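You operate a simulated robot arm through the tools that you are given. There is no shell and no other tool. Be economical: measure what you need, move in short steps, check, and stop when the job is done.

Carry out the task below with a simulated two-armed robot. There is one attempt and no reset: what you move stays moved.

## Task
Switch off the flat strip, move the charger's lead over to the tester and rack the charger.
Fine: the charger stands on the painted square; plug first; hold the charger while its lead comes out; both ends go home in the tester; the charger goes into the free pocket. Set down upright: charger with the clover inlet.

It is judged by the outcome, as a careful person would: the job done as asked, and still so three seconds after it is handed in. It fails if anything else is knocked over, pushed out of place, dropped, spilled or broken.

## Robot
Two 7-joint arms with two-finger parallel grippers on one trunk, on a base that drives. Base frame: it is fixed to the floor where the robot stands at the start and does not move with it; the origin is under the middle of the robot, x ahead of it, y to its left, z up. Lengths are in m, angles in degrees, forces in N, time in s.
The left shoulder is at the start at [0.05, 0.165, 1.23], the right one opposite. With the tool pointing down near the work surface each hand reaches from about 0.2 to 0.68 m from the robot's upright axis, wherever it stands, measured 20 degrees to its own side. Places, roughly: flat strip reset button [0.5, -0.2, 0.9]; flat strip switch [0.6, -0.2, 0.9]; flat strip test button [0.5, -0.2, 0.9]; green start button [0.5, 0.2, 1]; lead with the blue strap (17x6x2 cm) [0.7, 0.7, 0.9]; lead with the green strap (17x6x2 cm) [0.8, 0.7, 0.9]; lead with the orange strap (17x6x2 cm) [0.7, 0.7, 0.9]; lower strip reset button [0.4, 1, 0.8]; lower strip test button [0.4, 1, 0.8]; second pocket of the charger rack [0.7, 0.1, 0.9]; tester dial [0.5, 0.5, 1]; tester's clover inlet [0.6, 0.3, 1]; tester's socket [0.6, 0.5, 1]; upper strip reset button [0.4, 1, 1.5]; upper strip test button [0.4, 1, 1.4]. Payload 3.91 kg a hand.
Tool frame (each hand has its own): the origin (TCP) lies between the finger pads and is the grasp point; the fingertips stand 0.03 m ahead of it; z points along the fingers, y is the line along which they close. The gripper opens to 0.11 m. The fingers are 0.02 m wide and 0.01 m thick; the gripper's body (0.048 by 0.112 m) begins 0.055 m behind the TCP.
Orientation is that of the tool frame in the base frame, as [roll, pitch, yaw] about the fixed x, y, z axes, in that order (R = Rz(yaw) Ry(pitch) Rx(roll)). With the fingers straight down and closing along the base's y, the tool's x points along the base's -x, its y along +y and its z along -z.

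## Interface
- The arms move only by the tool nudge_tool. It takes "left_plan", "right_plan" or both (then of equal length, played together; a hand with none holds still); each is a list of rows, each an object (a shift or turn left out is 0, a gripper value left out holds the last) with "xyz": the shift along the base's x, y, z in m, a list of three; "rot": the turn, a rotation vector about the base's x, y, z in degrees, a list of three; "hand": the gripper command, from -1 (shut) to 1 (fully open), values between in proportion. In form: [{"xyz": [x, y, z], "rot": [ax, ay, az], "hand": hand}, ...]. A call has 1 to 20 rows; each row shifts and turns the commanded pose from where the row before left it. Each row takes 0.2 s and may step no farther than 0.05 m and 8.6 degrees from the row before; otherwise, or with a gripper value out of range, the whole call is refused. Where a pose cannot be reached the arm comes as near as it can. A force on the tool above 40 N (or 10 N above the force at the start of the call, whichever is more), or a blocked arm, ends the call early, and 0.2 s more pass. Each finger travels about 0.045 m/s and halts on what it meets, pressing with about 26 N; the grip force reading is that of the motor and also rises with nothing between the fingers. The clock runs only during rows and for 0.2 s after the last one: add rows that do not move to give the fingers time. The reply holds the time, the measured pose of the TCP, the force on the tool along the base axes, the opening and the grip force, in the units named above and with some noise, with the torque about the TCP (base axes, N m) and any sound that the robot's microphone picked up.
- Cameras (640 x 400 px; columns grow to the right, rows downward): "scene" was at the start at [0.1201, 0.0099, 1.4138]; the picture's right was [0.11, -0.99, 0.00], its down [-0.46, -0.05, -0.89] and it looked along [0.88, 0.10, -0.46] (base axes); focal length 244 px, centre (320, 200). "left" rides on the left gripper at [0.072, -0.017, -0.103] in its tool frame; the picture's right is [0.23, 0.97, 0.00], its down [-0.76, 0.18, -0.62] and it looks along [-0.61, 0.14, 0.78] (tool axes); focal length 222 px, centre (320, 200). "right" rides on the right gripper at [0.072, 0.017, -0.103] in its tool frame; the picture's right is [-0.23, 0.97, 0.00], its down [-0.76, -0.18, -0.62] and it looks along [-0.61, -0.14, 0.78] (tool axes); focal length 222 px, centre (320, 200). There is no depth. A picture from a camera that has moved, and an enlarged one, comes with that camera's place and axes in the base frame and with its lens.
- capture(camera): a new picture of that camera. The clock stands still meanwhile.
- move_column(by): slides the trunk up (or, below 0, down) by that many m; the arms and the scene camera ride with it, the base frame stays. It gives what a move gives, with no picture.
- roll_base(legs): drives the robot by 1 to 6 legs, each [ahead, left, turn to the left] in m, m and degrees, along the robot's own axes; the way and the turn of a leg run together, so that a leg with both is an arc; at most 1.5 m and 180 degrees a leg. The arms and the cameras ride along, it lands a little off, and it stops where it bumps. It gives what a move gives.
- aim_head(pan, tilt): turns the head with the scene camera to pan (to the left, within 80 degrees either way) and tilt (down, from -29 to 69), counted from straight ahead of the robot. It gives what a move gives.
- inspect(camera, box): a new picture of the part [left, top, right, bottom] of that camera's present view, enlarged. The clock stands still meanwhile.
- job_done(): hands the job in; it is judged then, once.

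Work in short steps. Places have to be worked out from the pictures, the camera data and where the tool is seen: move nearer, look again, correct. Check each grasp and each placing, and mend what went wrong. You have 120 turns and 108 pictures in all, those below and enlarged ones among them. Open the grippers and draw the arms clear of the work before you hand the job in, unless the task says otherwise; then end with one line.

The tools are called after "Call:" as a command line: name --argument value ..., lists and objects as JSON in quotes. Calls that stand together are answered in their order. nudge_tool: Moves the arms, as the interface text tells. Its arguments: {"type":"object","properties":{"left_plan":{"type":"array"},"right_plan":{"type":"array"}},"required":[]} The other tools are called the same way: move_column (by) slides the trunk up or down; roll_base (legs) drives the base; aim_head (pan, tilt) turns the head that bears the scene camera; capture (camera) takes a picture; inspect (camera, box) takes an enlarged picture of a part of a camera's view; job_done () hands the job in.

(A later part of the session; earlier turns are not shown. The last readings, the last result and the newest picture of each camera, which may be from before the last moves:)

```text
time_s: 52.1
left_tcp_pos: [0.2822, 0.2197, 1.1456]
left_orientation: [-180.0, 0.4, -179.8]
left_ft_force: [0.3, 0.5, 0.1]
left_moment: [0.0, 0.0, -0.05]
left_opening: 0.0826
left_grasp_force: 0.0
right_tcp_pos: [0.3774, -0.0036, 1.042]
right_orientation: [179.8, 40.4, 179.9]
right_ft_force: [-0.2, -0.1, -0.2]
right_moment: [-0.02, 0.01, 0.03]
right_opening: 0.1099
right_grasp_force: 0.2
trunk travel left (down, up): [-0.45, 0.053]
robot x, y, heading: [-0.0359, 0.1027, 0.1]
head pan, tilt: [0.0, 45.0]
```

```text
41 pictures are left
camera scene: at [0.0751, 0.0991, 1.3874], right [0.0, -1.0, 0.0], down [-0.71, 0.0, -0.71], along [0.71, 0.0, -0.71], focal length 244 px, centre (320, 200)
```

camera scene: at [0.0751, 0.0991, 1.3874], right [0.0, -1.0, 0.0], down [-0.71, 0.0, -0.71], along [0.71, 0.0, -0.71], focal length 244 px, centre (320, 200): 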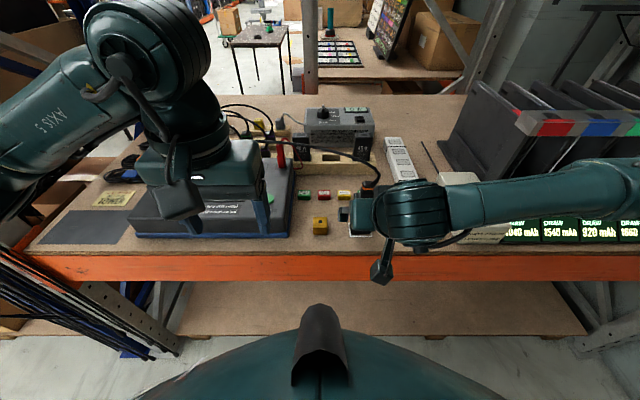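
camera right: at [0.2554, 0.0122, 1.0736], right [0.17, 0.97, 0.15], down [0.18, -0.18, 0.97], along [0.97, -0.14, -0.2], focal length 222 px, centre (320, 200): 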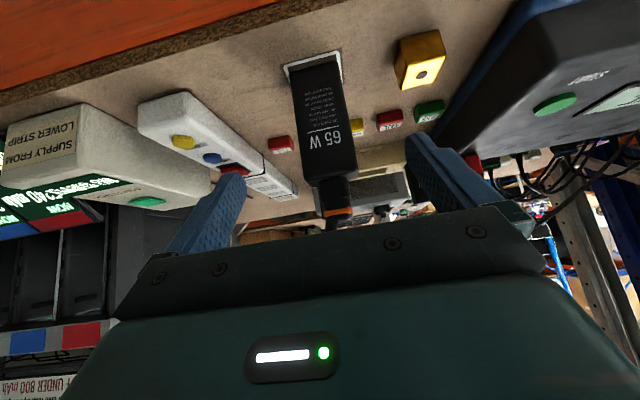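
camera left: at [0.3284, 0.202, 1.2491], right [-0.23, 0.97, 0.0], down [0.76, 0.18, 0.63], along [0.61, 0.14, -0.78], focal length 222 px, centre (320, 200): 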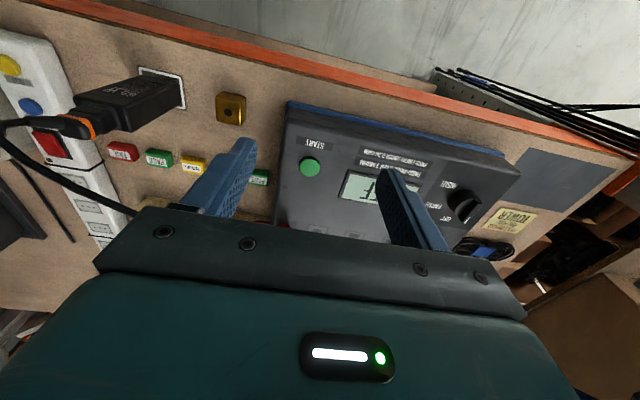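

The charger sits centred between the right fingers. I advance along the hand's axis to the grasp point and close.

Call:
nudge_tool --right_plan '[{"xyz": [0.0194, 0, -0.0228]}, {"xyz": [0.0194, 0, -0.0228]}, {"xyz": [0.0194, 0, -0.0228]}, {"xyz": [0.0194, 0, -0.0228]}, {"hand": -1}, {}, {}, {}, {}]'

Call:
capture --camera "right"

Call:
inspect --camera "scene" --box '[290, 130, 430, 250]'

```text
time_s: 54.1
left_tcp_pos: [0.2829, 0.2204, 1.1468]
left_orientation: [180.0, 0.3, -179.9]
left_ft_force: [0.7, -0.3, -0.7]
left_moment: [0.0, 0.0, -0.02]
left_opening: 0.0825
left_grasp_force: 0.1
right_tcp_pos: [0.4559, -0.0051, 0.9506]
right_orientation: [179.8, 40.3, 179.9]
right_ft_force: [0.4, 0.3, 0.1]
right_moment: [-0.03, 0.0, 0.05]
right_opening: 0.0498
right_grasp_force: 25.8
trunk travel left (down, up): [-0.45, 0.053]
robot x, y, heading: [-0.0358, 0.1014, -0.1]
head pan, tilt: [0.0, 45.0]
```

```text
40 pictures are left
camera right: at [0.3332, 0.0115, 0.9829], right [0.17, 0.97, 0.15], down [0.18, -0.18, 0.97], along [0.97, -0.14, -0.2], focal length 222 px, centre (320, 200)
```

right: 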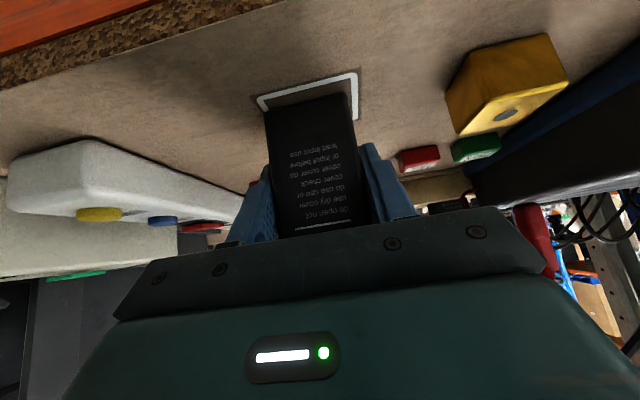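

```text
3.33 times, centred on (360, 190) of scene
camera zoom: at [0.0752, 0.099, 1.3873], right [0.0, -1.0, 0.0], down [-0.71, 0.0, -0.71], along [0.71, 0.0, -0.71], focal length 814 px, centre (187, 233)
```

zoom: 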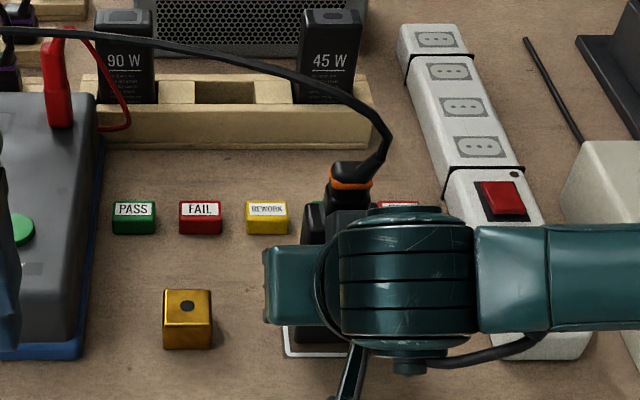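

The right hand holds the charger (opening 0.050 m). I bring the left hand over, first forward and then across, and look down at the connector.

Call:
nudge_tool --left_plan '[{"xyz": [0.045, 0, 0.01], "hand": 0.5}, {"xyz": [0.045, 0, 0.01]}, {"xyz": [0.045, 0, 0.01]}, {"xyz": [0.045, 0, 0.0]}, {"xyz": [0.0, -0.045, 0]}, {"xyz": [0.0, -0.045, 0]}, {"xyz": [0.0, -0.045, 0]}, {}]'

Call:
capture --camera "left"

Call:
capture --camera "scene"

```text
time_s: 55.9
left_tcp_pos: [0.464, 0.0852, 1.1769]
left_orientation: [-179.9, 0.4, -179.8]
left_ft_force: [0.0, 0.8, -0.5]
left_moment: [-0.04, 0.04, -0.01]
left_opening: 0.0827
left_grasp_force: 0.0
right_tcp_pos: [0.4564, -0.005, 0.9507]
right_orientation: [179.8, 40.4, 180.0]
right_ft_force: [0.8, 1.2, -0.9]
right_moment: [0.01, -0.04, -0.01]
right_opening: 0.0496
right_grasp_force: 26.1
trunk travel left (down, up): [-0.45, 0.053]
robot x, y, heading: [-0.0372, 0.1017, 0.0]
head pan, tilt: [0.0, 45.0]
```

```text
38 pictures are left
camera left: at [0.3898, 0.0684, 1.2801], right [-0.23, 0.97, 0.0], down [0.76, 0.18, 0.63], along [0.61, 0.14, -0.78], focal length 222 px, centre (320, 200)
```

left: 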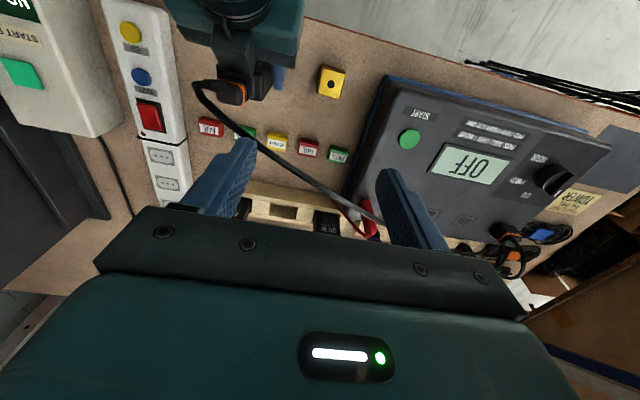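

```text
37 pictures are left
camera scene: at [0.0753, 0.0994, 1.3873], right [0.0, -1.0, 0.0], down [-0.71, 0.0, -0.71], along [0.71, 0.0, -0.71], focal length 244 px, centre (320, 200)
```

scene: 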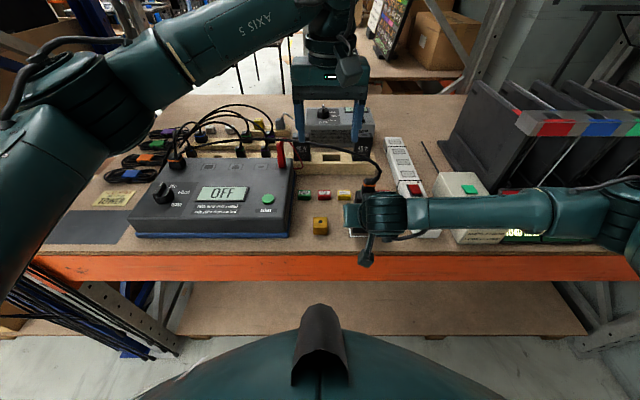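

I enlarge both views to fix the connector and the cord's path.

Call:
inspect --camera "left" --box '[170, 40, 330, 180]'

Call:
inspect --camera "scene" --box '[290, 130, 430, 230]'

```text
2.86 times, centred on (250, 110) of left
camera zoom: at [0.3898, 0.0684, 1.2801], right [-0.23, 0.97, 0.0], down [0.76, 0.18, 0.63], along [0.61, 0.14, -0.78], focal length 635 px, centre (520, 457)
```

zoom: 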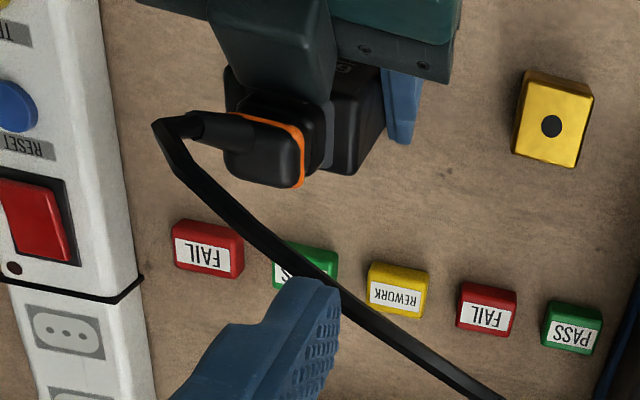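

```text
4.00 times, centred on (360, 180) of scene
camera zoom: at [0.0753, 0.0994, 1.3873], right [0.0, -1.0, 0.0], down [-0.71, 0.0, -0.71], along [0.71, 0.0, -0.71], focal length 976 px, centre (160, 280)
```

zoom: 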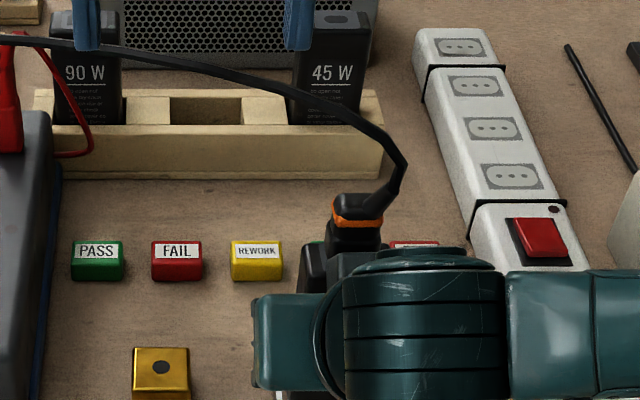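

The connector's band is at about (0.461, -0.003, 1.047). The cord turns at about (0.448, -0.017, 1.094) and crosses near (0.470, 0.034, 1.118). I come in at x 0.445, so both fingers pass in front of the cord, and stop at z 1.08 to check.

Call:
nudge_tool --left_plan '[{"xyz": [-0.019, 0, 0.015]}, {"xyz": [0, -0.04, 0]}, {"xyz": [0, -0.04, 0]}, {"xyz": [0, -0.008, 0]}, {"xyz": [0, 0, -0.04]}, {"xyz": [0, 0, -0.04]}, {"xyz": [0, 0, -0.03]}, {}]'

Call:
capture --camera "left"

Call:
inspect --camera "scene" --box '[290, 100, 450, 230]'

```text
time_s: 57.7
left_tcp_pos: [0.4449, -0.0034, 1.0807]
left_orientation: [179.9, 0.4, -179.9]
left_ft_force: [0.1, -0.5, -0.6]
left_moment: [0.03, -0.01, 0.02]
left_opening: 0.0827
left_grasp_force: 0.1
right_tcp_pos: [0.456, -0.005, 0.9502]
right_orientation: [179.9, 40.4, -180.0]
right_ft_force: [0.7, 0.7, -0.8]
right_moment: [-0.03, -0.01, 0.03]
right_opening: 0.05
right_grasp_force: 26.7
trunk travel left (down, up): [-0.45, 0.053]
robot x, y, heading: [-0.0335, 0.1018, -0.1]
head pan, tilt: [0.0, 45.0]
```

```text
34 pictures are left
camera left: at [0.3712, -0.0201, 1.1823], right [-0.23, 0.97, 0.0], down [0.76, 0.18, 0.63], along [0.61, 0.14, -0.78], focal length 222 px, centre (320, 200)
```

left: 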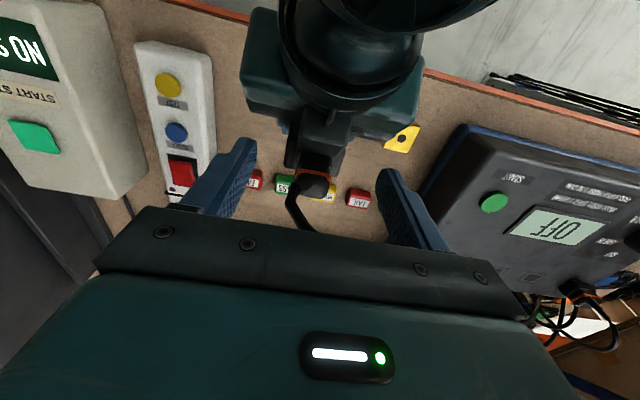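

```text
3.08 times, centred on (370, 165) of scene
camera zoom: at [0.0754, 0.0989, 1.3873], right [0.0, -1.0, 0.0], down [-0.71, 0.0, -0.71], along [0.71, 0.0, -0.71], focal length 751 px, centre (166, 308)
```

zoom: 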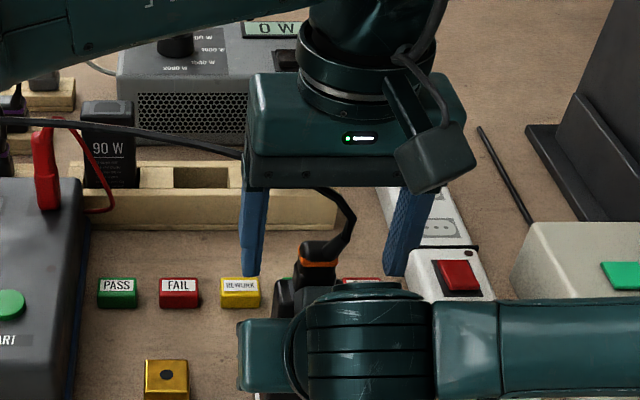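

The connector is centred and the cord passes behind between the fingers. I slide forward 16 mm, lower to z 1.046 and close.

Call:
nudge_tool --left_plan '[{"xyz": [0.008, 0, 0]}, {"xyz": [0.008, 0, 0]}, {"xyz": [0, 0, -0.017]}, {"xyz": [0, 0, -0.017]}, {"hand": -1}, {}, {}, {}, {}]'

Call:
capture --camera "left"

Call:
inspect --camera "scene" --box '[290, 120, 430, 230]'

```text
time_s: 59.7
left_tcp_pos: [0.4594, -0.0054, 1.0464]
left_orientation: [-179.9, 0.4, -179.9]
left_ft_force: [1.2, -9.3, -2.0]
left_moment: [-0.11, -0.1, 0.12]
left_opening: 0.0314
left_grasp_force: 26.0
right_tcp_pos: [0.4555, -0.005, 0.9511]
right_orientation: [179.8, 40.4, -180.0]
right_ft_force: [-1.3, 9.9, -0.3]
right_moment: [-0.82, -0.05, -0.02]
right_opening: 0.0499
right_grasp_force: 26.1
trunk travel left (down, up): [-0.45, 0.053]
robot x, y, heading: [-0.0354, 0.0964, 0.2]
head pan, tilt: [0.0, 45.0]
```

```text
32 pictures are left
camera left: at [0.3853, -0.0203, 1.1499], right [-0.23, 0.97, 0.0], down [0.76, 0.18, 0.63], along [0.61, 0.14, -0.78], focal length 222 px, centre (320, 200)
```

left: 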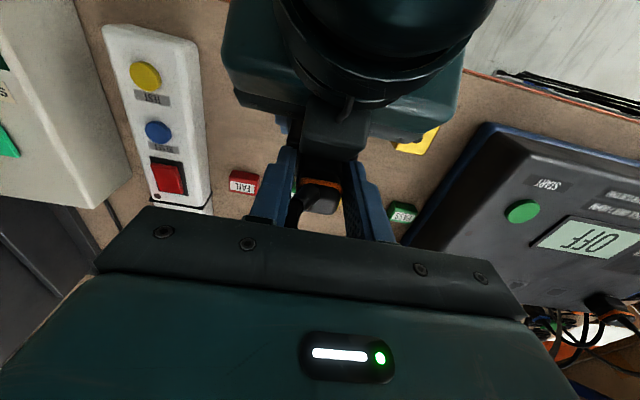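

```text
3.64 times, centred on (360, 175) of scene
camera zoom: at [0.0755, 0.0989, 1.3873], right [0.0, -1.0, 0.0], down [-0.71, 0.0, -0.71], along [0.71, 0.0, -0.71], focal length 888 px, centre (174, 291)
```

zoom: 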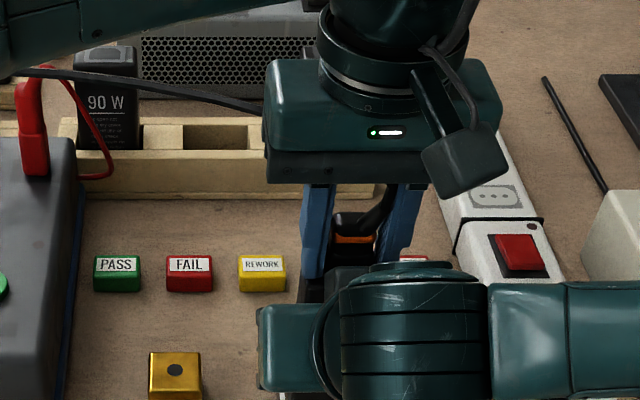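

Gripped at 0.031 m with a small sideways load of 9 N; I relieve it by 2 mm and pull straight up while the right hand holds the charger.

Call:
nudge_tool --left_plan '[{"xyz": [0, -0.002, 0]}, {"xyz": [0, 0, 0.004]}, {"xyz": [0, 0, 0.005]}, {"xyz": [0, 0, 0.006]}, {"xyz": [0, 0, 0.01]}, {"xyz": [0, 0, 0.015]}, {"xyz": [0, 0, 0.02]}, {}]'

Call:
inspect --camera "scene" --box '[290, 120, 430, 230]'

```text
time_s: 61.5
left_tcp_pos: [0.4583, -0.0043, 1.1066]
left_orientation: [-179.9, 0.4, -179.8]
left_ft_force: [0.0, -0.7, 0.1]
left_moment: [0.03, -0.01, 0.02]
left_opening: 0.0269
left_grasp_force: 26.3
right_tcp_pos: [0.4551, -0.0037, 0.9493]
right_orientation: [179.9, 40.2, -180.0]
right_ft_force: [0.7, -0.5, 0.3]
right_moment: [-0.1, -0.07, -0.04]
right_opening: 0.0502
right_grasp_force: 25.9
trunk travel left (down, up): [-0.45, 0.053]
robot x, y, heading: [-0.0365, 0.0973, -0.1]
head pan, tilt: [0.0, 45.0]
```

```text
3.64 times, centred on (360, 175) of scene
camera zoom: at [0.0752, 0.0988, 1.3873], right [0.0, -1.0, 0.0], down [-0.71, 0.0, -0.71], along [0.71, 0.0, -0.71], focal length 888 px, centre (174, 291)
```

zoom: 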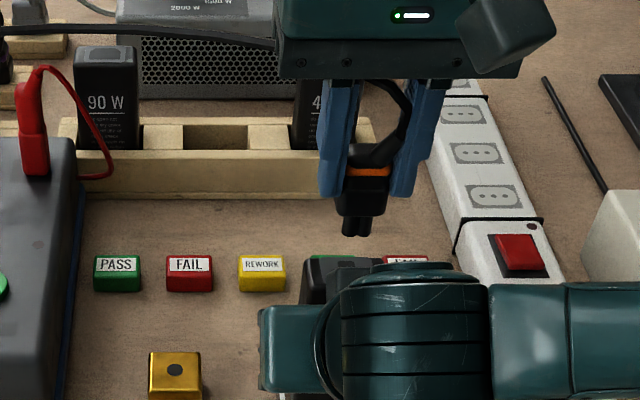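

The connector is out and the charger stayed. I zoom in on the connector's nose to read its key orientation.

Call:
inspect --camera "scene" --box '[355, 140, 400, 190]'

Call:
inspect --camera "left" --box '[240, 100, 400, 240]'

```text
8.00 times, centred on (378, 165) of scene
camera zoom: at [0.0752, 0.0988, 1.3873], right [0.0, -1.0, 0.0], down [-0.71, 0.0, -0.71], along [0.71, 0.0, -0.71], focal length 1953 px, centre (-140, 480)
```

zoom: 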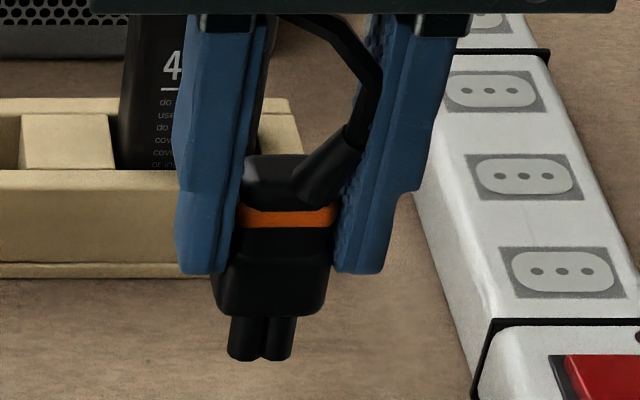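

```text
2.86 times, centred on (320, 170) of left
camera zoom: at [0.3854, -0.0214, 1.2111], right [-0.23, 0.97, 0.0], down [0.76, 0.18, 0.63], along [0.61, 0.14, -0.78], focal length 635 px, centre (320, 286)
```

zoom: 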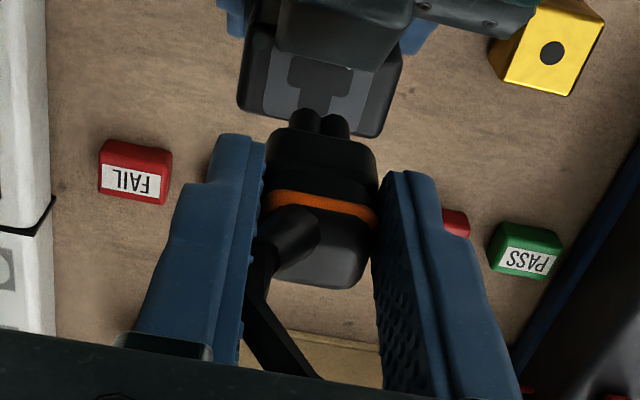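

The nose has two lobes on the near side and one on the far side, the same as the tester's inlet, so no turn is needed. The tip is 0.051 m below the TCP. I move the left hand away to the left with the connector, then open the right and back it out along its axis.

Call:
nudge_tool --left_plan '[{"xyz": [0, 0, 0.03]}, {"xyz": [0, 0.02, 0.03]}, {"xyz": [0, 0.045, 0]}, {"xyz": [0, 0.045, 0]}, {"xyz": [0, 0.045, 0]}, {"xyz": [0, 0.045, 0]}, {}, {}, {}, {}, {}, {}]' --right_plan '[{}, {}, {}, {}, {}, {}, {"hand": 0.4}, {}, {}, {"xyz": [-0.0194, 0, 0.0228]}, {"xyz": [-0.0194, 0, 0.0228]}, {"xyz": [-0.0194, 0, 0.0228]}]'

Call:
capture --camera "scene"

```text
time_s: 64.1
left_tcp_pos: [0.4591, 0.1961, 1.1674]
left_orientation: [-180.0, 0.4, -179.8]
left_ft_force: [0.2, 0.1, -1.0]
left_moment: [-0.02, -0.02, -0.01]
left_opening: 0.0272
left_grasp_force: 26.1
right_tcp_pos: [0.3956, -0.0062, 1.0177]
right_orientation: [179.8, 40.3, 179.9]
right_ft_force: [0.2, -0.7, -0.4]
right_moment: [0.0, 0.0, -0.02]
right_opening: 0.0771
right_grasp_force: 0.0
trunk travel left (down, up): [-0.45, 0.053]
robot x, y, heading: [-0.0346, 0.0974, -0.0]
head pan, tilt: [0.0, 45.0]
```

```text
27 pictures are left
camera scene: at [0.0749, 0.099, 1.3874], right [0.0, -1.0, 0.0], down [-0.71, 0.0, -0.71], along [0.71, 0.0, -0.71], focal length 244 px, centre (320, 200)
```

scene: 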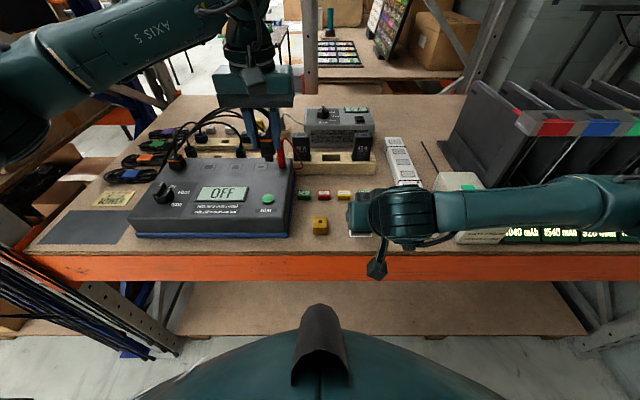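

The charger stands free. I draw the right hand up and back, and raise the left a little.

Call:
nudge_tool --right_plan '[{"xyz": [-0.0194, 0, 0.0228]}, {"xyz": [-0.0194, 0, 0.03]}, {"xyz": [0, -0.02, 0.04]}, {"xyz": [0, -0.02, 0.04]}, {"xyz": [0, -0.02, 0.04]}, {}]'

```text
time_s: 65.5
left_tcp_pos: [0.459, 0.1958, 1.1684]
left_orientation: [-180.0, 0.5, -179.8]
left_ft_force: [0.1, -0.2, -0.4]
left_moment: [0.01, -0.01, -0.01]
left_opening: 0.0271
left_grasp_force: 25.9
right_tcp_pos: [0.3581, -0.0653, 1.1912]
right_orientation: [179.8, 40.3, -180.0]
right_ft_force: [1.0, 0.0, 0.3]
right_moment: [0.01, 0.0, -0.05]
right_opening: 0.0769
right_grasp_force: 0.0
trunk travel left (down, up): [-0.45, 0.053]
robot x, y, heading: [-0.0329, 0.0975, 0.4]
head pan, tilt: [0.0, 45.0]
```

Both hands are high and clear (readings confirm). I drive ahead 0.09 m and left 0.07 m.

Call:
roll_base --legs '[[0.09, 0.07, 0]]'

```text
time_s: 66.8
left_tcp_pos: [0.5468, 0.2657, 1.1656]
left_orientation: [180.0, 0.4, -179.7]
left_ft_force: [0.2, 0.9, 0.1]
left_moment: [0.03, 0.05, -0.01]
left_opening: 0.0271
left_grasp_force: 25.6
right_tcp_pos: [0.4463, 0.0039, 1.1911]
right_orientation: [179.8, 40.4, 180.0]
right_ft_force: [0.0, 0.2, 0.4]
right_moment: [-0.02, 0.03, 0.0]
right_opening: 0.0771
right_grasp_force: 0.1
trunk travel left (down, up): [-0.45, 0.053]
robot x, y, heading: [0.0521, 0.1666, -0.0]
head pan, tilt: [0.0, 45.0]
```

I hover over the clover inlet at about (0.615, 0.336, 1.07).

Call:
nudge_tool --left_plan '[{"xyz": [0.025, 0.025, 0]}, {"xyz": [0.025, 0.025, 0]}, {"xyz": [0.018, 0.02, -0.02]}, {"xyz": [0, 0, -0.04]}, {"xyz": [0, 0, -0.035]}, {}]'

Call:
inspect --camera "left" --box '[220, 80, 420, 220]'

Call:
inspect --camera "scene" --box '[190, 100, 290, 200]'

```text
time_s: 68.2
left_tcp_pos: [0.6143, 0.3363, 1.0711]
left_orientation: [-180.0, 0.3, -179.8]
left_ft_force: [0.8, -0.2, -0.9]
left_moment: [-0.01, -0.05, -0.02]
left_opening: 0.0271
left_grasp_force: 26.2
right_tcp_pos: [0.4461, 0.0049, 1.1909]
right_orientation: [179.9, 40.3, 180.0]
right_ft_force: [-0.4, 0.0, -0.9]
right_moment: [0.02, -0.03, 0.02]
right_opening: 0.0767
right_grasp_force: 0.1
trunk travel left (down, up): [-0.45, 0.053]
robot x, y, heading: [0.0531, 0.1699, -0.2]
head pan, tilt: [0.0, 45.0]
```

```text
2.86 times, centred on (320, 150) of left
camera zoom: at [0.5408, 0.3193, 1.1746], right [-0.23, 0.97, 0.0], down [0.76, 0.18, 0.63], along [0.61, 0.14, -0.78], focal length 635 px, centre (320, 343)
```

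zoom: 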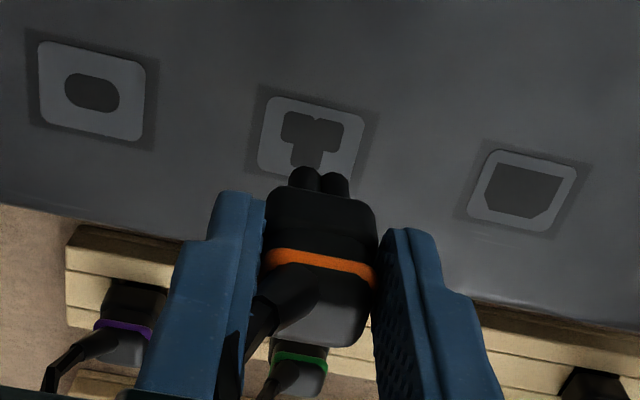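

```text
4.00 times, centred on (240, 150) of scene
camera zoom: at [0.1628, 0.1681, 1.3874], right [0.0, -1.0, 0.0], down [-0.71, 0.0, -0.71], along [0.71, 0.0, -0.71], focal length 976 px, centre (640, 400)
```

zoom: 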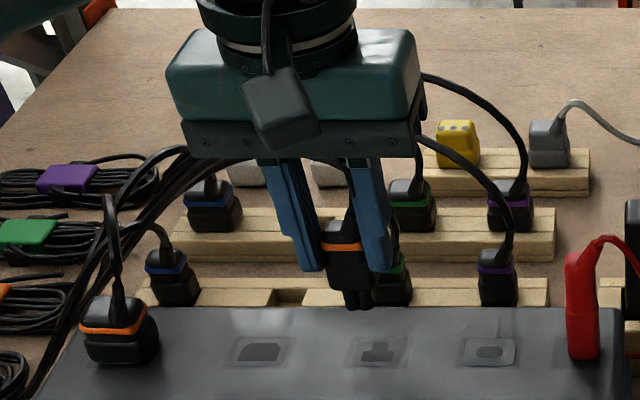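

Comparing with the reference view over the charger at the same height, I need about +1.5 mm in x and -2.7 mm in y, and the scene view agrees. I apply that and lower to just above the inlet.

Call:
nudge_tool --left_plan '[{"xyz": [0.0015, -0.0027, -0.02]}, {"xyz": [0, 0, -0.013]}, {}]'

Call:
inspect --camera "scene" --box '[220, 140, 270, 200]'

Call:
inspect --camera "left" --box '[260, 100, 380, 220]'

```text
time_s: 69.0
left_tcp_pos: [0.6171, 0.3327, 1.0382]
left_orientation: [180.0, 0.4, -179.8]
left_ft_force: [1.0, -0.5, -0.5]
left_moment: [-0.02, 0.0, -0.02]
left_opening: 0.0271
left_grasp_force: 26.0
right_tcp_pos: [0.4463, 0.0055, 1.1917]
right_orientation: [179.8, 40.4, 180.0]
right_ft_force: [-0.3, 0.5, -0.2]
right_moment: [0.02, -0.01, -0.01]
right_opening: 0.0767
right_grasp_force: 0.1
trunk travel left (down, up): [-0.45, 0.053]
robot x, y, heading: [0.0525, 0.1667, 0.4]
head pan, tilt: [0.0, 45.0]
```

```text
6.67 times, centred on (245, 170) of scene
camera zoom: at [0.1629, 0.1682, 1.3873], right [0.0, -1.0, 0.0], down [-0.71, 0.0, -0.71], along [0.71, 0.0, -0.71], focal length 1627 px, centre (820, 400)
```

zoom: 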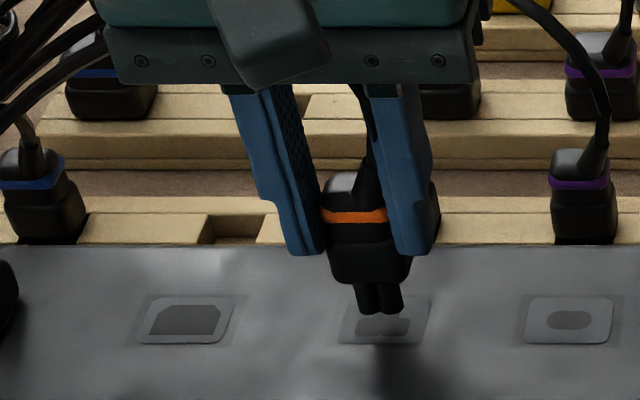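

```text
3.33 times, centred on (320, 160) of left
camera zoom: at [0.543, 0.3159, 1.1422], right [-0.23, 0.97, 0.0], down [0.76, 0.18, 0.63], along [0.61, 0.14, -0.78], focal length 740 px, centre (320, 333)
```

zoom: 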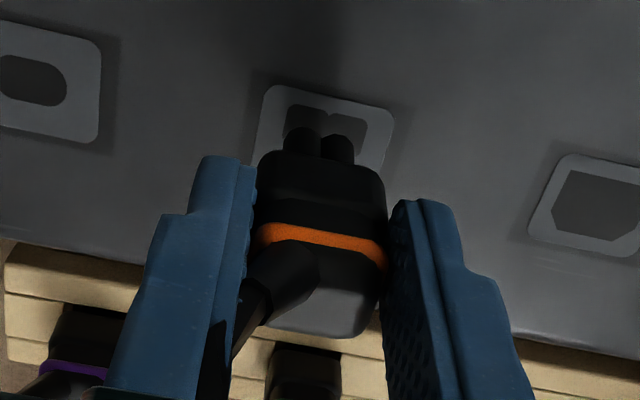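

The nose's near edge lines up in x; in y it is about 1.5 mm too far right. I correct and creep down.

Call:
nudge_tool --left_plan '[{"xyz": [0, 0.0016, -0.006]}, {"xyz": [0, 0, -0.005]}, {"xyz": [0, 0, -0.004]}, {"xyz": [0, 0, -0.003]}]'

Call:
inspect --camera "scene" --box '[220, 140, 270, 200]'

```text
time_s: 70.0
left_tcp_pos: [0.6167, 0.3327, 1.0213]
left_orientation: [-180.0, 0.4, -179.8]
left_ft_force: [0.6, 1.1, -0.6]
left_moment: [-0.01, 0.01, -0.02]
left_opening: 0.0268
left_grasp_force: 26.1
right_tcp_pos: [0.4452, 0.0037, 1.191]
right_orientation: [179.7, 40.3, 180.0]
right_ft_force: [-0.4, -0.1, -0.3]
right_moment: [-0.02, -0.02, 0.03]
right_opening: 0.0772
right_grasp_force: 0.0
trunk travel left (down, up): [-0.45, 0.053]
robot x, y, heading: [0.0529, 0.1684, -0.1]
head pan, tilt: [0.0, 45.0]
```

```text
6.67 times, centred on (245, 170) of scene
camera zoom: at [0.163, 0.1682, 1.3873], right [0.0, -1.0, 0.0], down [-0.71, 0.0, -0.71], along [0.71, 0.0, -0.71], focal length 1627 px, centre (820, 400)
```

zoom: 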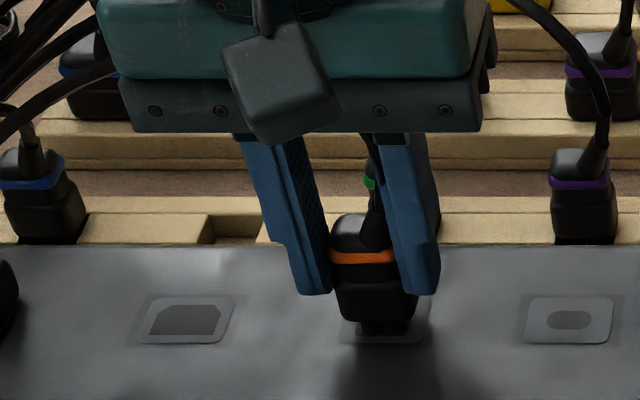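

No force and the tip is level with the inlet. I continue down.

Call:
nudge_tool --left_plan '[{"xyz": [0, 0, -0.003]}, {"xyz": [0, 0, -0.003]}, {"xyz": [0, 0, -0.003]}, {"xyz": [0, 0, -0.003]}]'

```text
time_s: 71.0
left_tcp_pos: [0.6154, 0.3329, 1.0156]
left_orientation: [-179.9, 1.0, -179.8]
left_ft_force: [1.6, 1.2, 28.9]
left_moment: [0.32, -0.4, 0.04]
left_opening: 0.0271
left_grasp_force: 26.0
right_tcp_pos: [0.444, 0.003, 1.1923]
right_orientation: [179.7, 40.6, -180.0]
right_ft_force: [-0.4, 0.5, -0.4]
right_moment: [0.0, -0.01, -0.02]
right_opening: 0.0771
right_grasp_force: 0.0
trunk travel left (down, up): [-0.45, 0.053]
robot x, y, heading: [0.0526, 0.1693, 0.3]
head pan, tilt: [0.0, 45.0]
```

It met 29 N at z 1.0156, about 6 mm before the expected seat. I look at whether it is partly in or resting on the rim.

Call:
inspect --camera "scene" --box '[225, 150, 265, 195]'

Call:
inspect --camera "left" --box '[260, 100, 380, 220]'

```text
8.89 times, centred on (245, 172) of scene
camera zoom: at [0.1602, 0.1675, 1.3881], right [0.0, -1.0, 0.0], down [-0.71, 0.0, -0.71], along [0.71, 0.0, -0.71], focal length 2170 px, centre (987, 444)
```

zoom: 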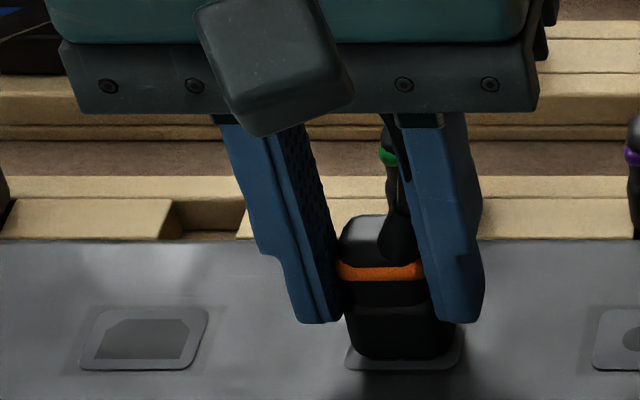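

```text
3.33 times, centred on (320, 160) of left
camera zoom: at [0.5408, 0.3169, 1.1175], right [-0.23, 0.97, -0.01], down [0.75, 0.18, 0.64], along [0.62, 0.14, -0.77], focal length 740 px, centre (320, 333)
```

zoom: 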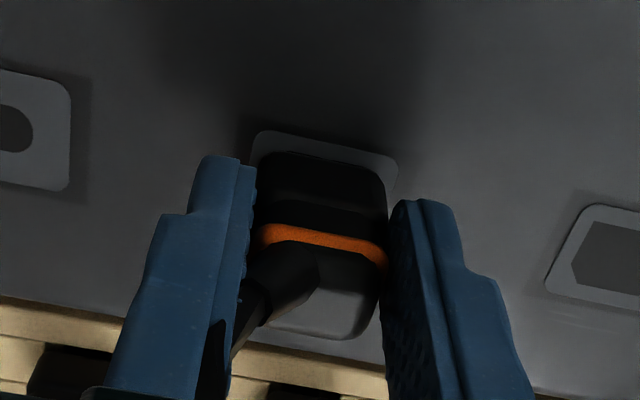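

The nose is no longer visible: the body's shoulder is within about 1 mm of the inlet plate, centred. I press a little more to send it fully home.

Call:
nudge_tool --left_plan '[{"xyz": [0.001, 0, -0.002]}, {"xyz": [0, 0, -0.002]}, {"xyz": [0, 0, -0.002]}, {}]'

Call:
inspect --camera "scene" --box '[225, 150, 265, 195]'

```text
time_s: 72.0
left_tcp_pos: [0.6168, 0.333, 1.005]
left_orientation: [-180.0, 0.5, -179.8]
left_ft_force: [-2.5, -1.1, 12.6]
left_moment: [-0.04, 0.09, 0.0]
left_opening: 0.0273
left_grasp_force: 25.6
right_tcp_pos: [0.4435, 0.0034, 1.1915]
right_orientation: [179.8, 40.4, 180.0]
right_ft_force: [-0.6, 0.5, 0.3]
right_moment: [0.01, -0.02, 0.0]
right_opening: 0.0771
right_grasp_force: 0.0
trunk travel left (down, up): [-0.45, 0.053]
robot x, y, heading: [0.0514, 0.1673, -0.0]
head pan, tilt: [0.0, 45.0]
```

```text
8.89 times, centred on (245, 172) of scene
camera zoom: at [0.1613, 0.1677, 1.3874], right [0.0, -1.0, 0.0], down [-0.71, 0.0, -0.71], along [0.71, 0.0, -0.71], focal length 2170 px, centre (987, 444)
```

zoom: 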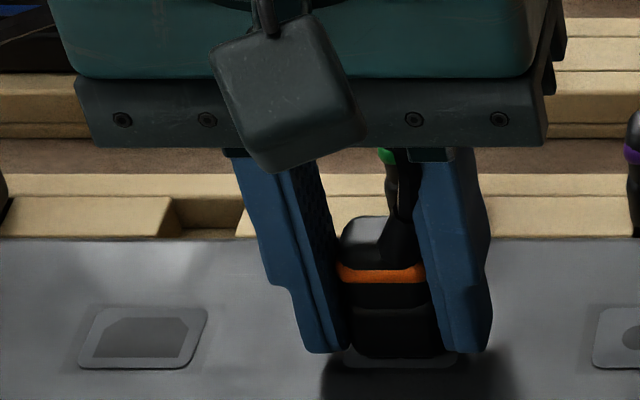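

The connector's shoulder sits flat on the inlet plate with no nose showing; the extra push only made the fingers slide down it. I open and lift straight up, with nothing chained on it.

Call:
nudge_tool --left_plan '[{"hand": 0.2}, {}, {}, {}, {"xyz": [0, 0, 0.03]}, {"xyz": [0, 0, 0.04]}, {"xyz": [0, 0, 0.04]}, {}]'

Call:
inspect --camera "scene" --box '[190, 130, 290, 210]'

```text
time_s: 73.8
left_tcp_pos: [0.6172, 0.3352, 1.1132]
left_orientation: [-180.0, 0.4, -179.8]
left_ft_force: [-0.1, 0.7, 0.0]
left_moment: [-0.02, 0.0, -0.01]
left_opening: 0.066
left_grasp_force: 0.0
right_tcp_pos: [0.4451, 0.0051, 1.1914]
right_orientation: [179.8, 40.3, 180.0]
right_ft_force: [0.3, 0.4, -0.4]
right_moment: [-0.03, -0.03, -0.03]
right_opening: 0.0771
right_grasp_force: 0.1
trunk travel left (down, up): [-0.45, 0.053]
robot x, y, heading: [0.0504, 0.1692, -0.5]
head pan, tilt: [0.0, 45.0]
```

```text
5.00 times, centred on (240, 170) of scene
camera zoom: at [0.1631, 0.1684, 1.3873], right [0.0, -1.0, 0.0], down [-0.71, 0.0, -0.71], along [0.71, 0.0, -0.71], focal length 1221 px, centre (720, 350)
```

zoom: 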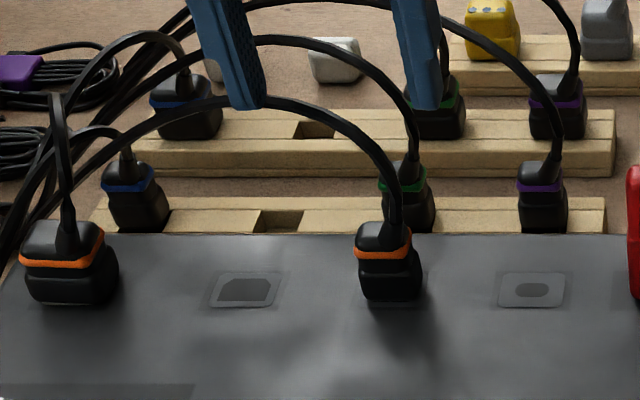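

Both ends of the lead now stand home in the tester. I lift the left hand off further and back, and level the right hand to vertical above the charger, opening it.

Call:
nudge_tool --left_plan '[{"xyz": [0, 0, 0.04]}, {"xyz": [-0.01, 0, 0.03]}, {"xyz": [-0.045, 0, 0]}, {"xyz": [-0.045, 0.01, 0]}, {"xyz": [-0.045, 0.02, 0]}, {"xyz": [-0.045, 0.02, 0]}, {"xyz": [-0.03, 0.02, 0]}]' --right_plan '[{"rot": [0, 8.06, 0], "hand": 0.6}, {"xyz": [0.002, -0.002, 0], "rot": [0, 8.06, 0]}, {"xyz": [0.002, -0.002, 0], "rot": [0, 8.06, 0]}, {"xyz": [0.002, -0.002, 0], "rot": [0, 8.06, 0]}, {"xyz": [0.002, -0.002, 0], "rot": [0, 8.06, 0]}, {"xyz": [0.002, 0, -0.03]}, {"xyz": [0.002, 0, -0.03]}]'

Call:
capture --camera "right"

Call:
capture --camera "scene"

```text
time_s: 75.4
left_tcp_pos: [0.3972, 0.4068, 1.1825]
left_orientation: [180.0, 0.3, -179.7]
left_ft_force: [0.3, 0.3, -0.2]
left_moment: [-0.06, 0.01, -0.02]
left_opening: 0.066
left_grasp_force: 0.1
right_tcp_pos: [0.46, -0.0032, 1.1319]
right_orientation: [179.8, 0.1, 179.9]
right_ft_force: [-0.7, -0.3, 0.5]
right_moment: [-0.03, -0.02, 0.0]
right_opening: 0.0881
right_grasp_force: 0.0
trunk travel left (down, up): [-0.45, 0.053]
robot x, y, heading: [0.0524, 0.1706, -0.4]
head pan, tilt: [0.0, 45.0]
```

```text
17 pictures are left
camera right: at [0.3861, 0.0125, 1.2353], right [0.23, 0.97, 0.0], down [0.76, -0.18, 0.62], along [0.61, -0.14, -0.78], focal length 222 px, centre (320, 200)
```

right: 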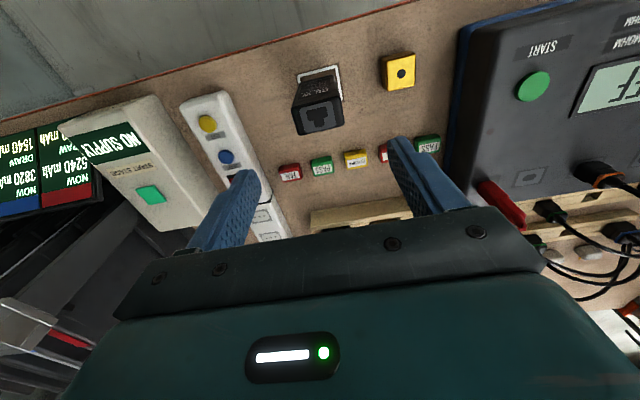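

```text
16 pictures are left
camera scene: at [0.1625, 0.1688, 1.3874], right [0.0, -1.0, 0.0], down [-0.71, 0.0, -0.71], along [0.71, 0.0, -0.71], focal length 244 px, centre (320, 200)
```

scene: 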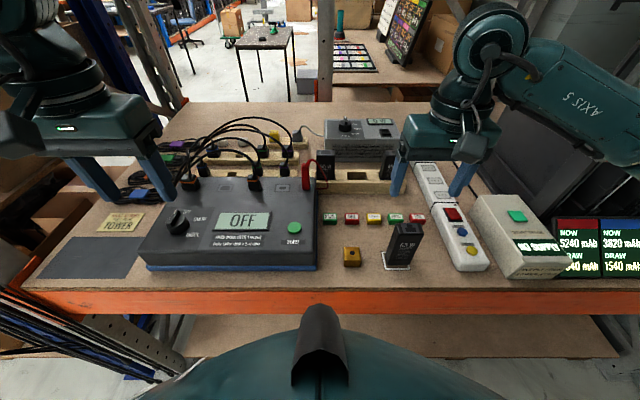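

The charger's top is at (0.458, -0.004), right below the hand. I lower to z 0.985 and grip its upper part.

Call:
nudge_tool --right_plan '[{"xyz": [-0.001, -0.001, -0.045]}, {"xyz": [0, 0, -0.045]}, {"xyz": [0, 0, -0.04]}, {"xyz": [0, 0, -0.017]}, {"hand": -1}, {}, {}, {}]'

Call:
capture --camera "right"

```text
time_s: 77.2
left_tcp_pos: [0.3976, 0.4068, 1.1829]
left_orientation: [-180.0, 0.3, -179.8]
left_ft_force: [0.0, 0.1, -0.1]
left_moment: [-0.01, 0.01, -0.01]
left_opening: 0.0661
left_grasp_force: 0.1
right_tcp_pos: [0.456, -0.0055, 0.987]
right_orientation: [179.8, 0.0, -180.0]
right_ft_force: [0.1, -0.9, -0.9]
right_moment: [-0.1, 0.01, 0.04]
right_opening: 0.0498
right_grasp_force: 26.3
trunk travel left (down, up): [-0.45, 0.053]
robot x, y, heading: [0.0465, 0.1684, 0.0]
head pan, tilt: [0.0, 45.0]
```

```text
15 pictures are left
camera right: at [0.3838, 0.0114, 1.0895], right [0.23, 0.97, 0.0], down [0.76, -0.18, 0.62], along [0.61, -0.14, -0.78], focal length 222 px, centre (320, 200)
```

right: 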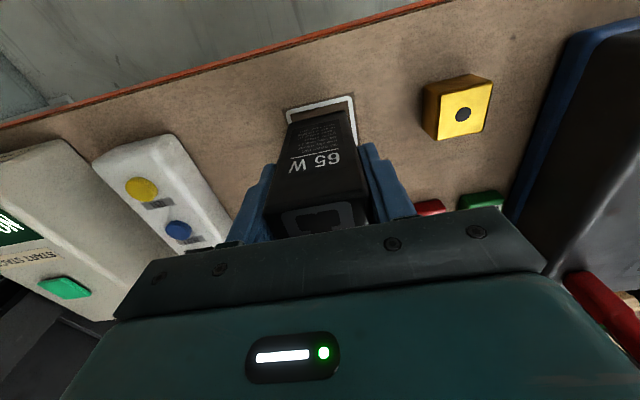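

Gripped squarely (0.050 m). I lift it straight up 0.13 m.

Call:
nudge_tool --right_plan '[{"xyz": [0, 0, 0.02]}, {"xyz": [0, 0, 0.035]}, {"xyz": [0, 0, 0.04]}, {"xyz": [0, 0, 0.035]}, {}]'

```text
time_s: 78.4
left_tcp_pos: [0.3965, 0.4069, 1.1829]
left_orientation: [180.0, 0.4, -179.8]
left_ft_force: [-0.1, 0.2, 0.8]
left_moment: [-0.01, -0.03, -0.03]
left_opening: 0.0662
left_grasp_force: 0.1
right_tcp_pos: [0.4578, -0.0045, 1.1146]
right_orientation: [179.8, 0.0, -180.0]
right_ft_force: [0.4, 0.3, -2.3]
right_moment: [0.03, -0.04, 0.02]
right_opening: 0.0499
right_grasp_force: 25.8
trunk travel left (down, up): [-0.45, 0.053]
robot x, y, heading: [0.0507, 0.1684, 0.2]
head pan, tilt: [0.0, 45.0]
```

The charger is in the hand (its 2 N weight shows). Both hands are high, so I drive ahead 0.035 m and left 0.06 m.

Call:
roll_base --legs '[[0.035, 0.06, 0]]'

Call:
inspect --camera "scene" --box '[290, 100, 450, 240]'

```text
time_s: 79.6
left_tcp_pos: [0.4339, 0.4667, 1.1826]
left_orientation: [-179.9, 0.4, -179.7]
left_ft_force: [-0.1, 0.3, 0.6]
left_moment: [-0.01, 0.0, 0.02]
left_opening: 0.0661
left_grasp_force: 0.2
right_tcp_pos: [0.4923, 0.0555, 1.1147]
right_orientation: [179.8, -0.1, -180.0]
right_ft_force: [0.9, 0.3, -3.1]
right_moment: [0.01, 0.01, -0.01]
right_opening: 0.0498
right_grasp_force: 25.7
trunk travel left (down, up): [-0.45, 0.053]
robot x, y, heading: [0.0864, 0.2255, 0.2]
head pan, tilt: [0.0, 45.0]
```

```text
2.86 times, centred on (370, 170) of scene
camera zoom: at [0.1986, 0.2282, 1.3873], right [0.0, -1.0, 0.0], down [-0.71, 0.0, -0.71], along [0.71, 0.0, -0.71], focal length 698 px, centre (177, 286)
```

zoom: 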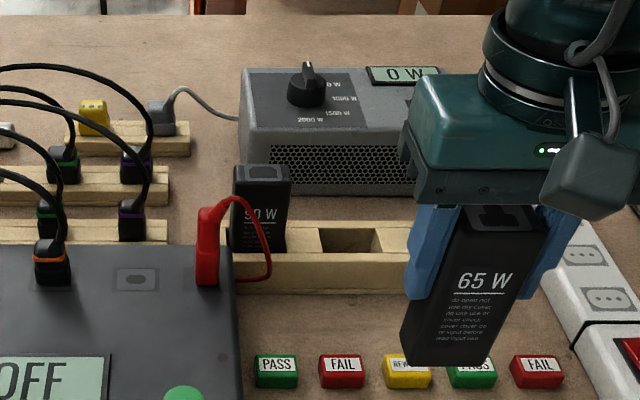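

The free pocket's opening is centred at about (0.710, 0.062, 0.94), roughly 0.057 by 0.037 m. I carry the charger over it at height, then lower until its foot is just above the rack.

Call:
nudge_tool --right_plan '[{"xyz": [0.045, 0.0065, 0]}, {"xyz": [0.045, 0, 0]}, {"xyz": [0.045, 0, 0]}, {"xyz": [0.045, 0, 0]}, {"xyz": [0.037, 0, 0]}, {"xyz": [0, 0, -0.03]}, {"xyz": [0, 0, -0.03]}, {}]'

Call:
inspect --camera "scene" --box '[330, 120, 430, 220]'

Call:
capture --camera "right"

```text
time_s: 81.4
left_tcp_pos: [0.433, 0.4655, 1.1834]
left_orientation: [179.9, 0.4, -179.7]
left_ft_force: [0.1, -0.9, 0.8]
left_moment: [0.0, 0.03, -0.02]
left_opening: 0.0661
left_grasp_force: 0.1
right_tcp_pos: [0.7101, 0.0622, 1.054]
right_orientation: [179.8, 0.0, -179.9]
right_ft_force: [0.5, -0.2, -3.5]
right_moment: [0.01, 0.0, 0.0]
right_opening: 0.0498
right_grasp_force: 26.5
trunk travel left (down, up): [-0.45, 0.053]
robot x, y, heading: [0.088, 0.2312, 0.2]
head pan, tilt: [0.0, 45.0]
```

```text
4.00 times, centred on (380, 170) of scene
camera zoom: at [0.1982, 0.2276, 1.3873], right [0.0, -1.0, 0.0], down [-0.71, 0.0, -0.71], along [0.71, 0.0, -0.71], focal length 976 px, centre (80, 320)
```

zoom: 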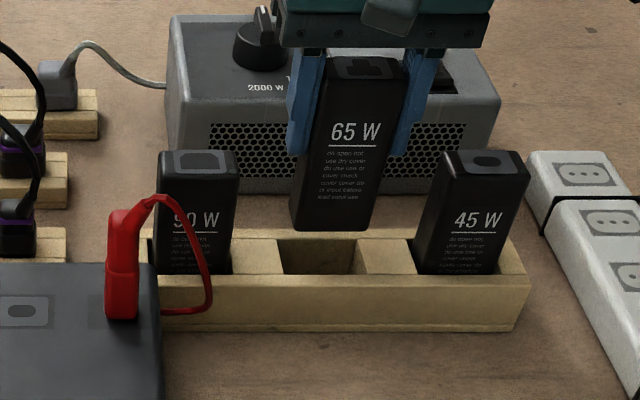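

```text
12 pictures are left
camera right: at [0.6378, 0.0778, 1.1573], right [0.23, 0.97, 0.0], down [0.76, -0.18, 0.62], along [0.61, -0.14, -0.78], focal length 222 px, centre (320, 200)
```

right: 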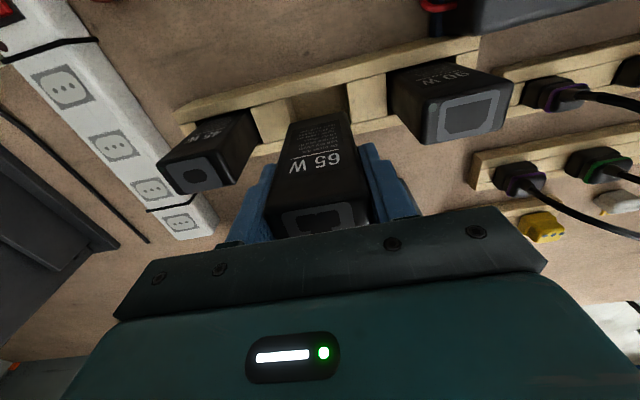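

By both views the charger's foot (front edge x 0.693, z about 0.977) is centred over the opening (x 0.686 to 0.7245, z 0.943), 2 mm too far forward. I correct and lower gently, watching the force.

Call:
nudge_tool --right_plan '[{"xyz": [-0.002, 0, -0.015]}, {"xyz": [0, 0, -0.012]}, {"xyz": [0, 0, -0.006]}, {"xyz": [0, 0, -0.005]}, {"xyz": [0, 0, -0.005]}]'

Call:
inspect --camera "scene" --box '[330, 120, 430, 220]'

```text
time_s: 82.6
left_tcp_pos: [0.4322, 0.4673, 1.1847]
left_orientation: [-179.9, 0.5, -179.7]
left_ft_force: [0.0, -0.1, -0.7]
left_moment: [0.02, 0.0, 0.02]
left_opening: 0.0661
left_grasp_force: 0.1
right_tcp_pos: [0.7055, 0.0614, 1.0146]
right_orientation: [179.8, 0.2, -179.8]
right_ft_force: [-1.7, 0.0, 17.0]
right_moment: [-0.53, -0.18, -0.03]
right_opening: 0.0499
right_grasp_force: 25.7
trunk travel left (down, up): [-0.45, 0.053]
robot x, y, heading: [0.0903, 0.2278, 0.0]
head pan, tilt: [0.0, 45.0]
```

```text
4.00 times, centred on (380, 170) of scene
camera zoom: at [0.1959, 0.2284, 1.3876], right [0.0, -1.0, 0.0], down [-0.71, 0.0, -0.71], along [0.71, 0.0, -0.71], focal length 976 px, centre (80, 320)
```

zoom: 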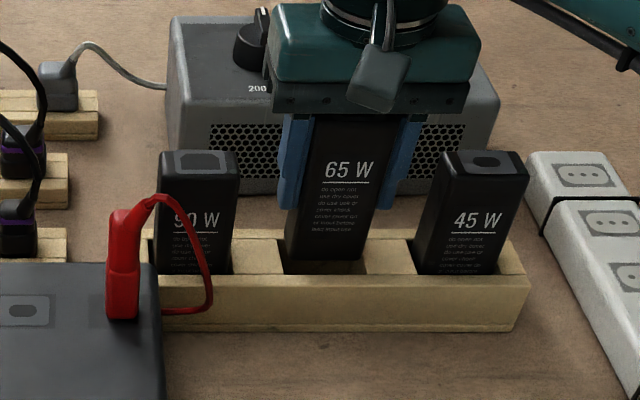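

It touched at the rim with 17 N. The moments and the picture (about 13 mm gap at the front) put the contact at the rear right, so I raise 8 mm, shift -8 mm in x and +1.5 mm in y, and lower again.

Call:
nudge_tool --right_plan '[{"xyz": [0, 0, 0.01]}, {"xyz": [-0.008, 0.0015, 0]}, {"xyz": [0, 0, -0.006]}, {"xyz": [0, 0, -0.004]}, {"xyz": [0, 0, -0.004]}, {"xyz": [0, 0, -0.004]}]'

Call:
inspect --camera "scene" --box '[345, 140, 415, 210]'

```text
time_s: 84.0
left_tcp_pos: [0.4331, 0.4662, 1.1826]
left_orientation: [180.0, 0.3, -179.7]
left_ft_force: [-0.6, -0.5, 0.2]
left_moment: [0.0, -0.02, 0.02]
left_opening: 0.0662
left_grasp_force: 0.0
right_tcp_pos: [0.7003, 0.063, 1.0036]
right_orientation: [179.8, 0.0, -179.9]
right_ft_force: [0.9, -0.6, -3.1]
right_moment: [-0.02, -0.01, 0.01]
right_opening: 0.0501
right_grasp_force: 25.9
trunk travel left (down, up): [-0.45, 0.053]
robot x, y, heading: [0.0886, 0.229, 0.4]
head pan, tilt: [0.0, 45.0]
```

```text
5.71 times, centred on (380, 175) of scene
camera zoom: at [0.1983, 0.2277, 1.3873], right [0.0, -1.0, 0.0], down [-0.71, 0.0, -0.71], along [0.71, 0.0, -0.71], focal length 1395 px, centre (-23, 343)
```

zoom: 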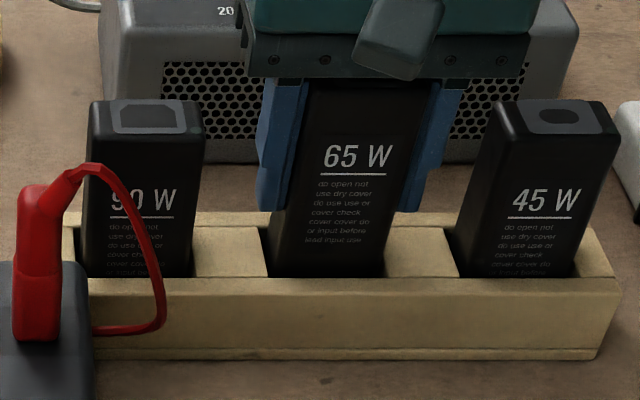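

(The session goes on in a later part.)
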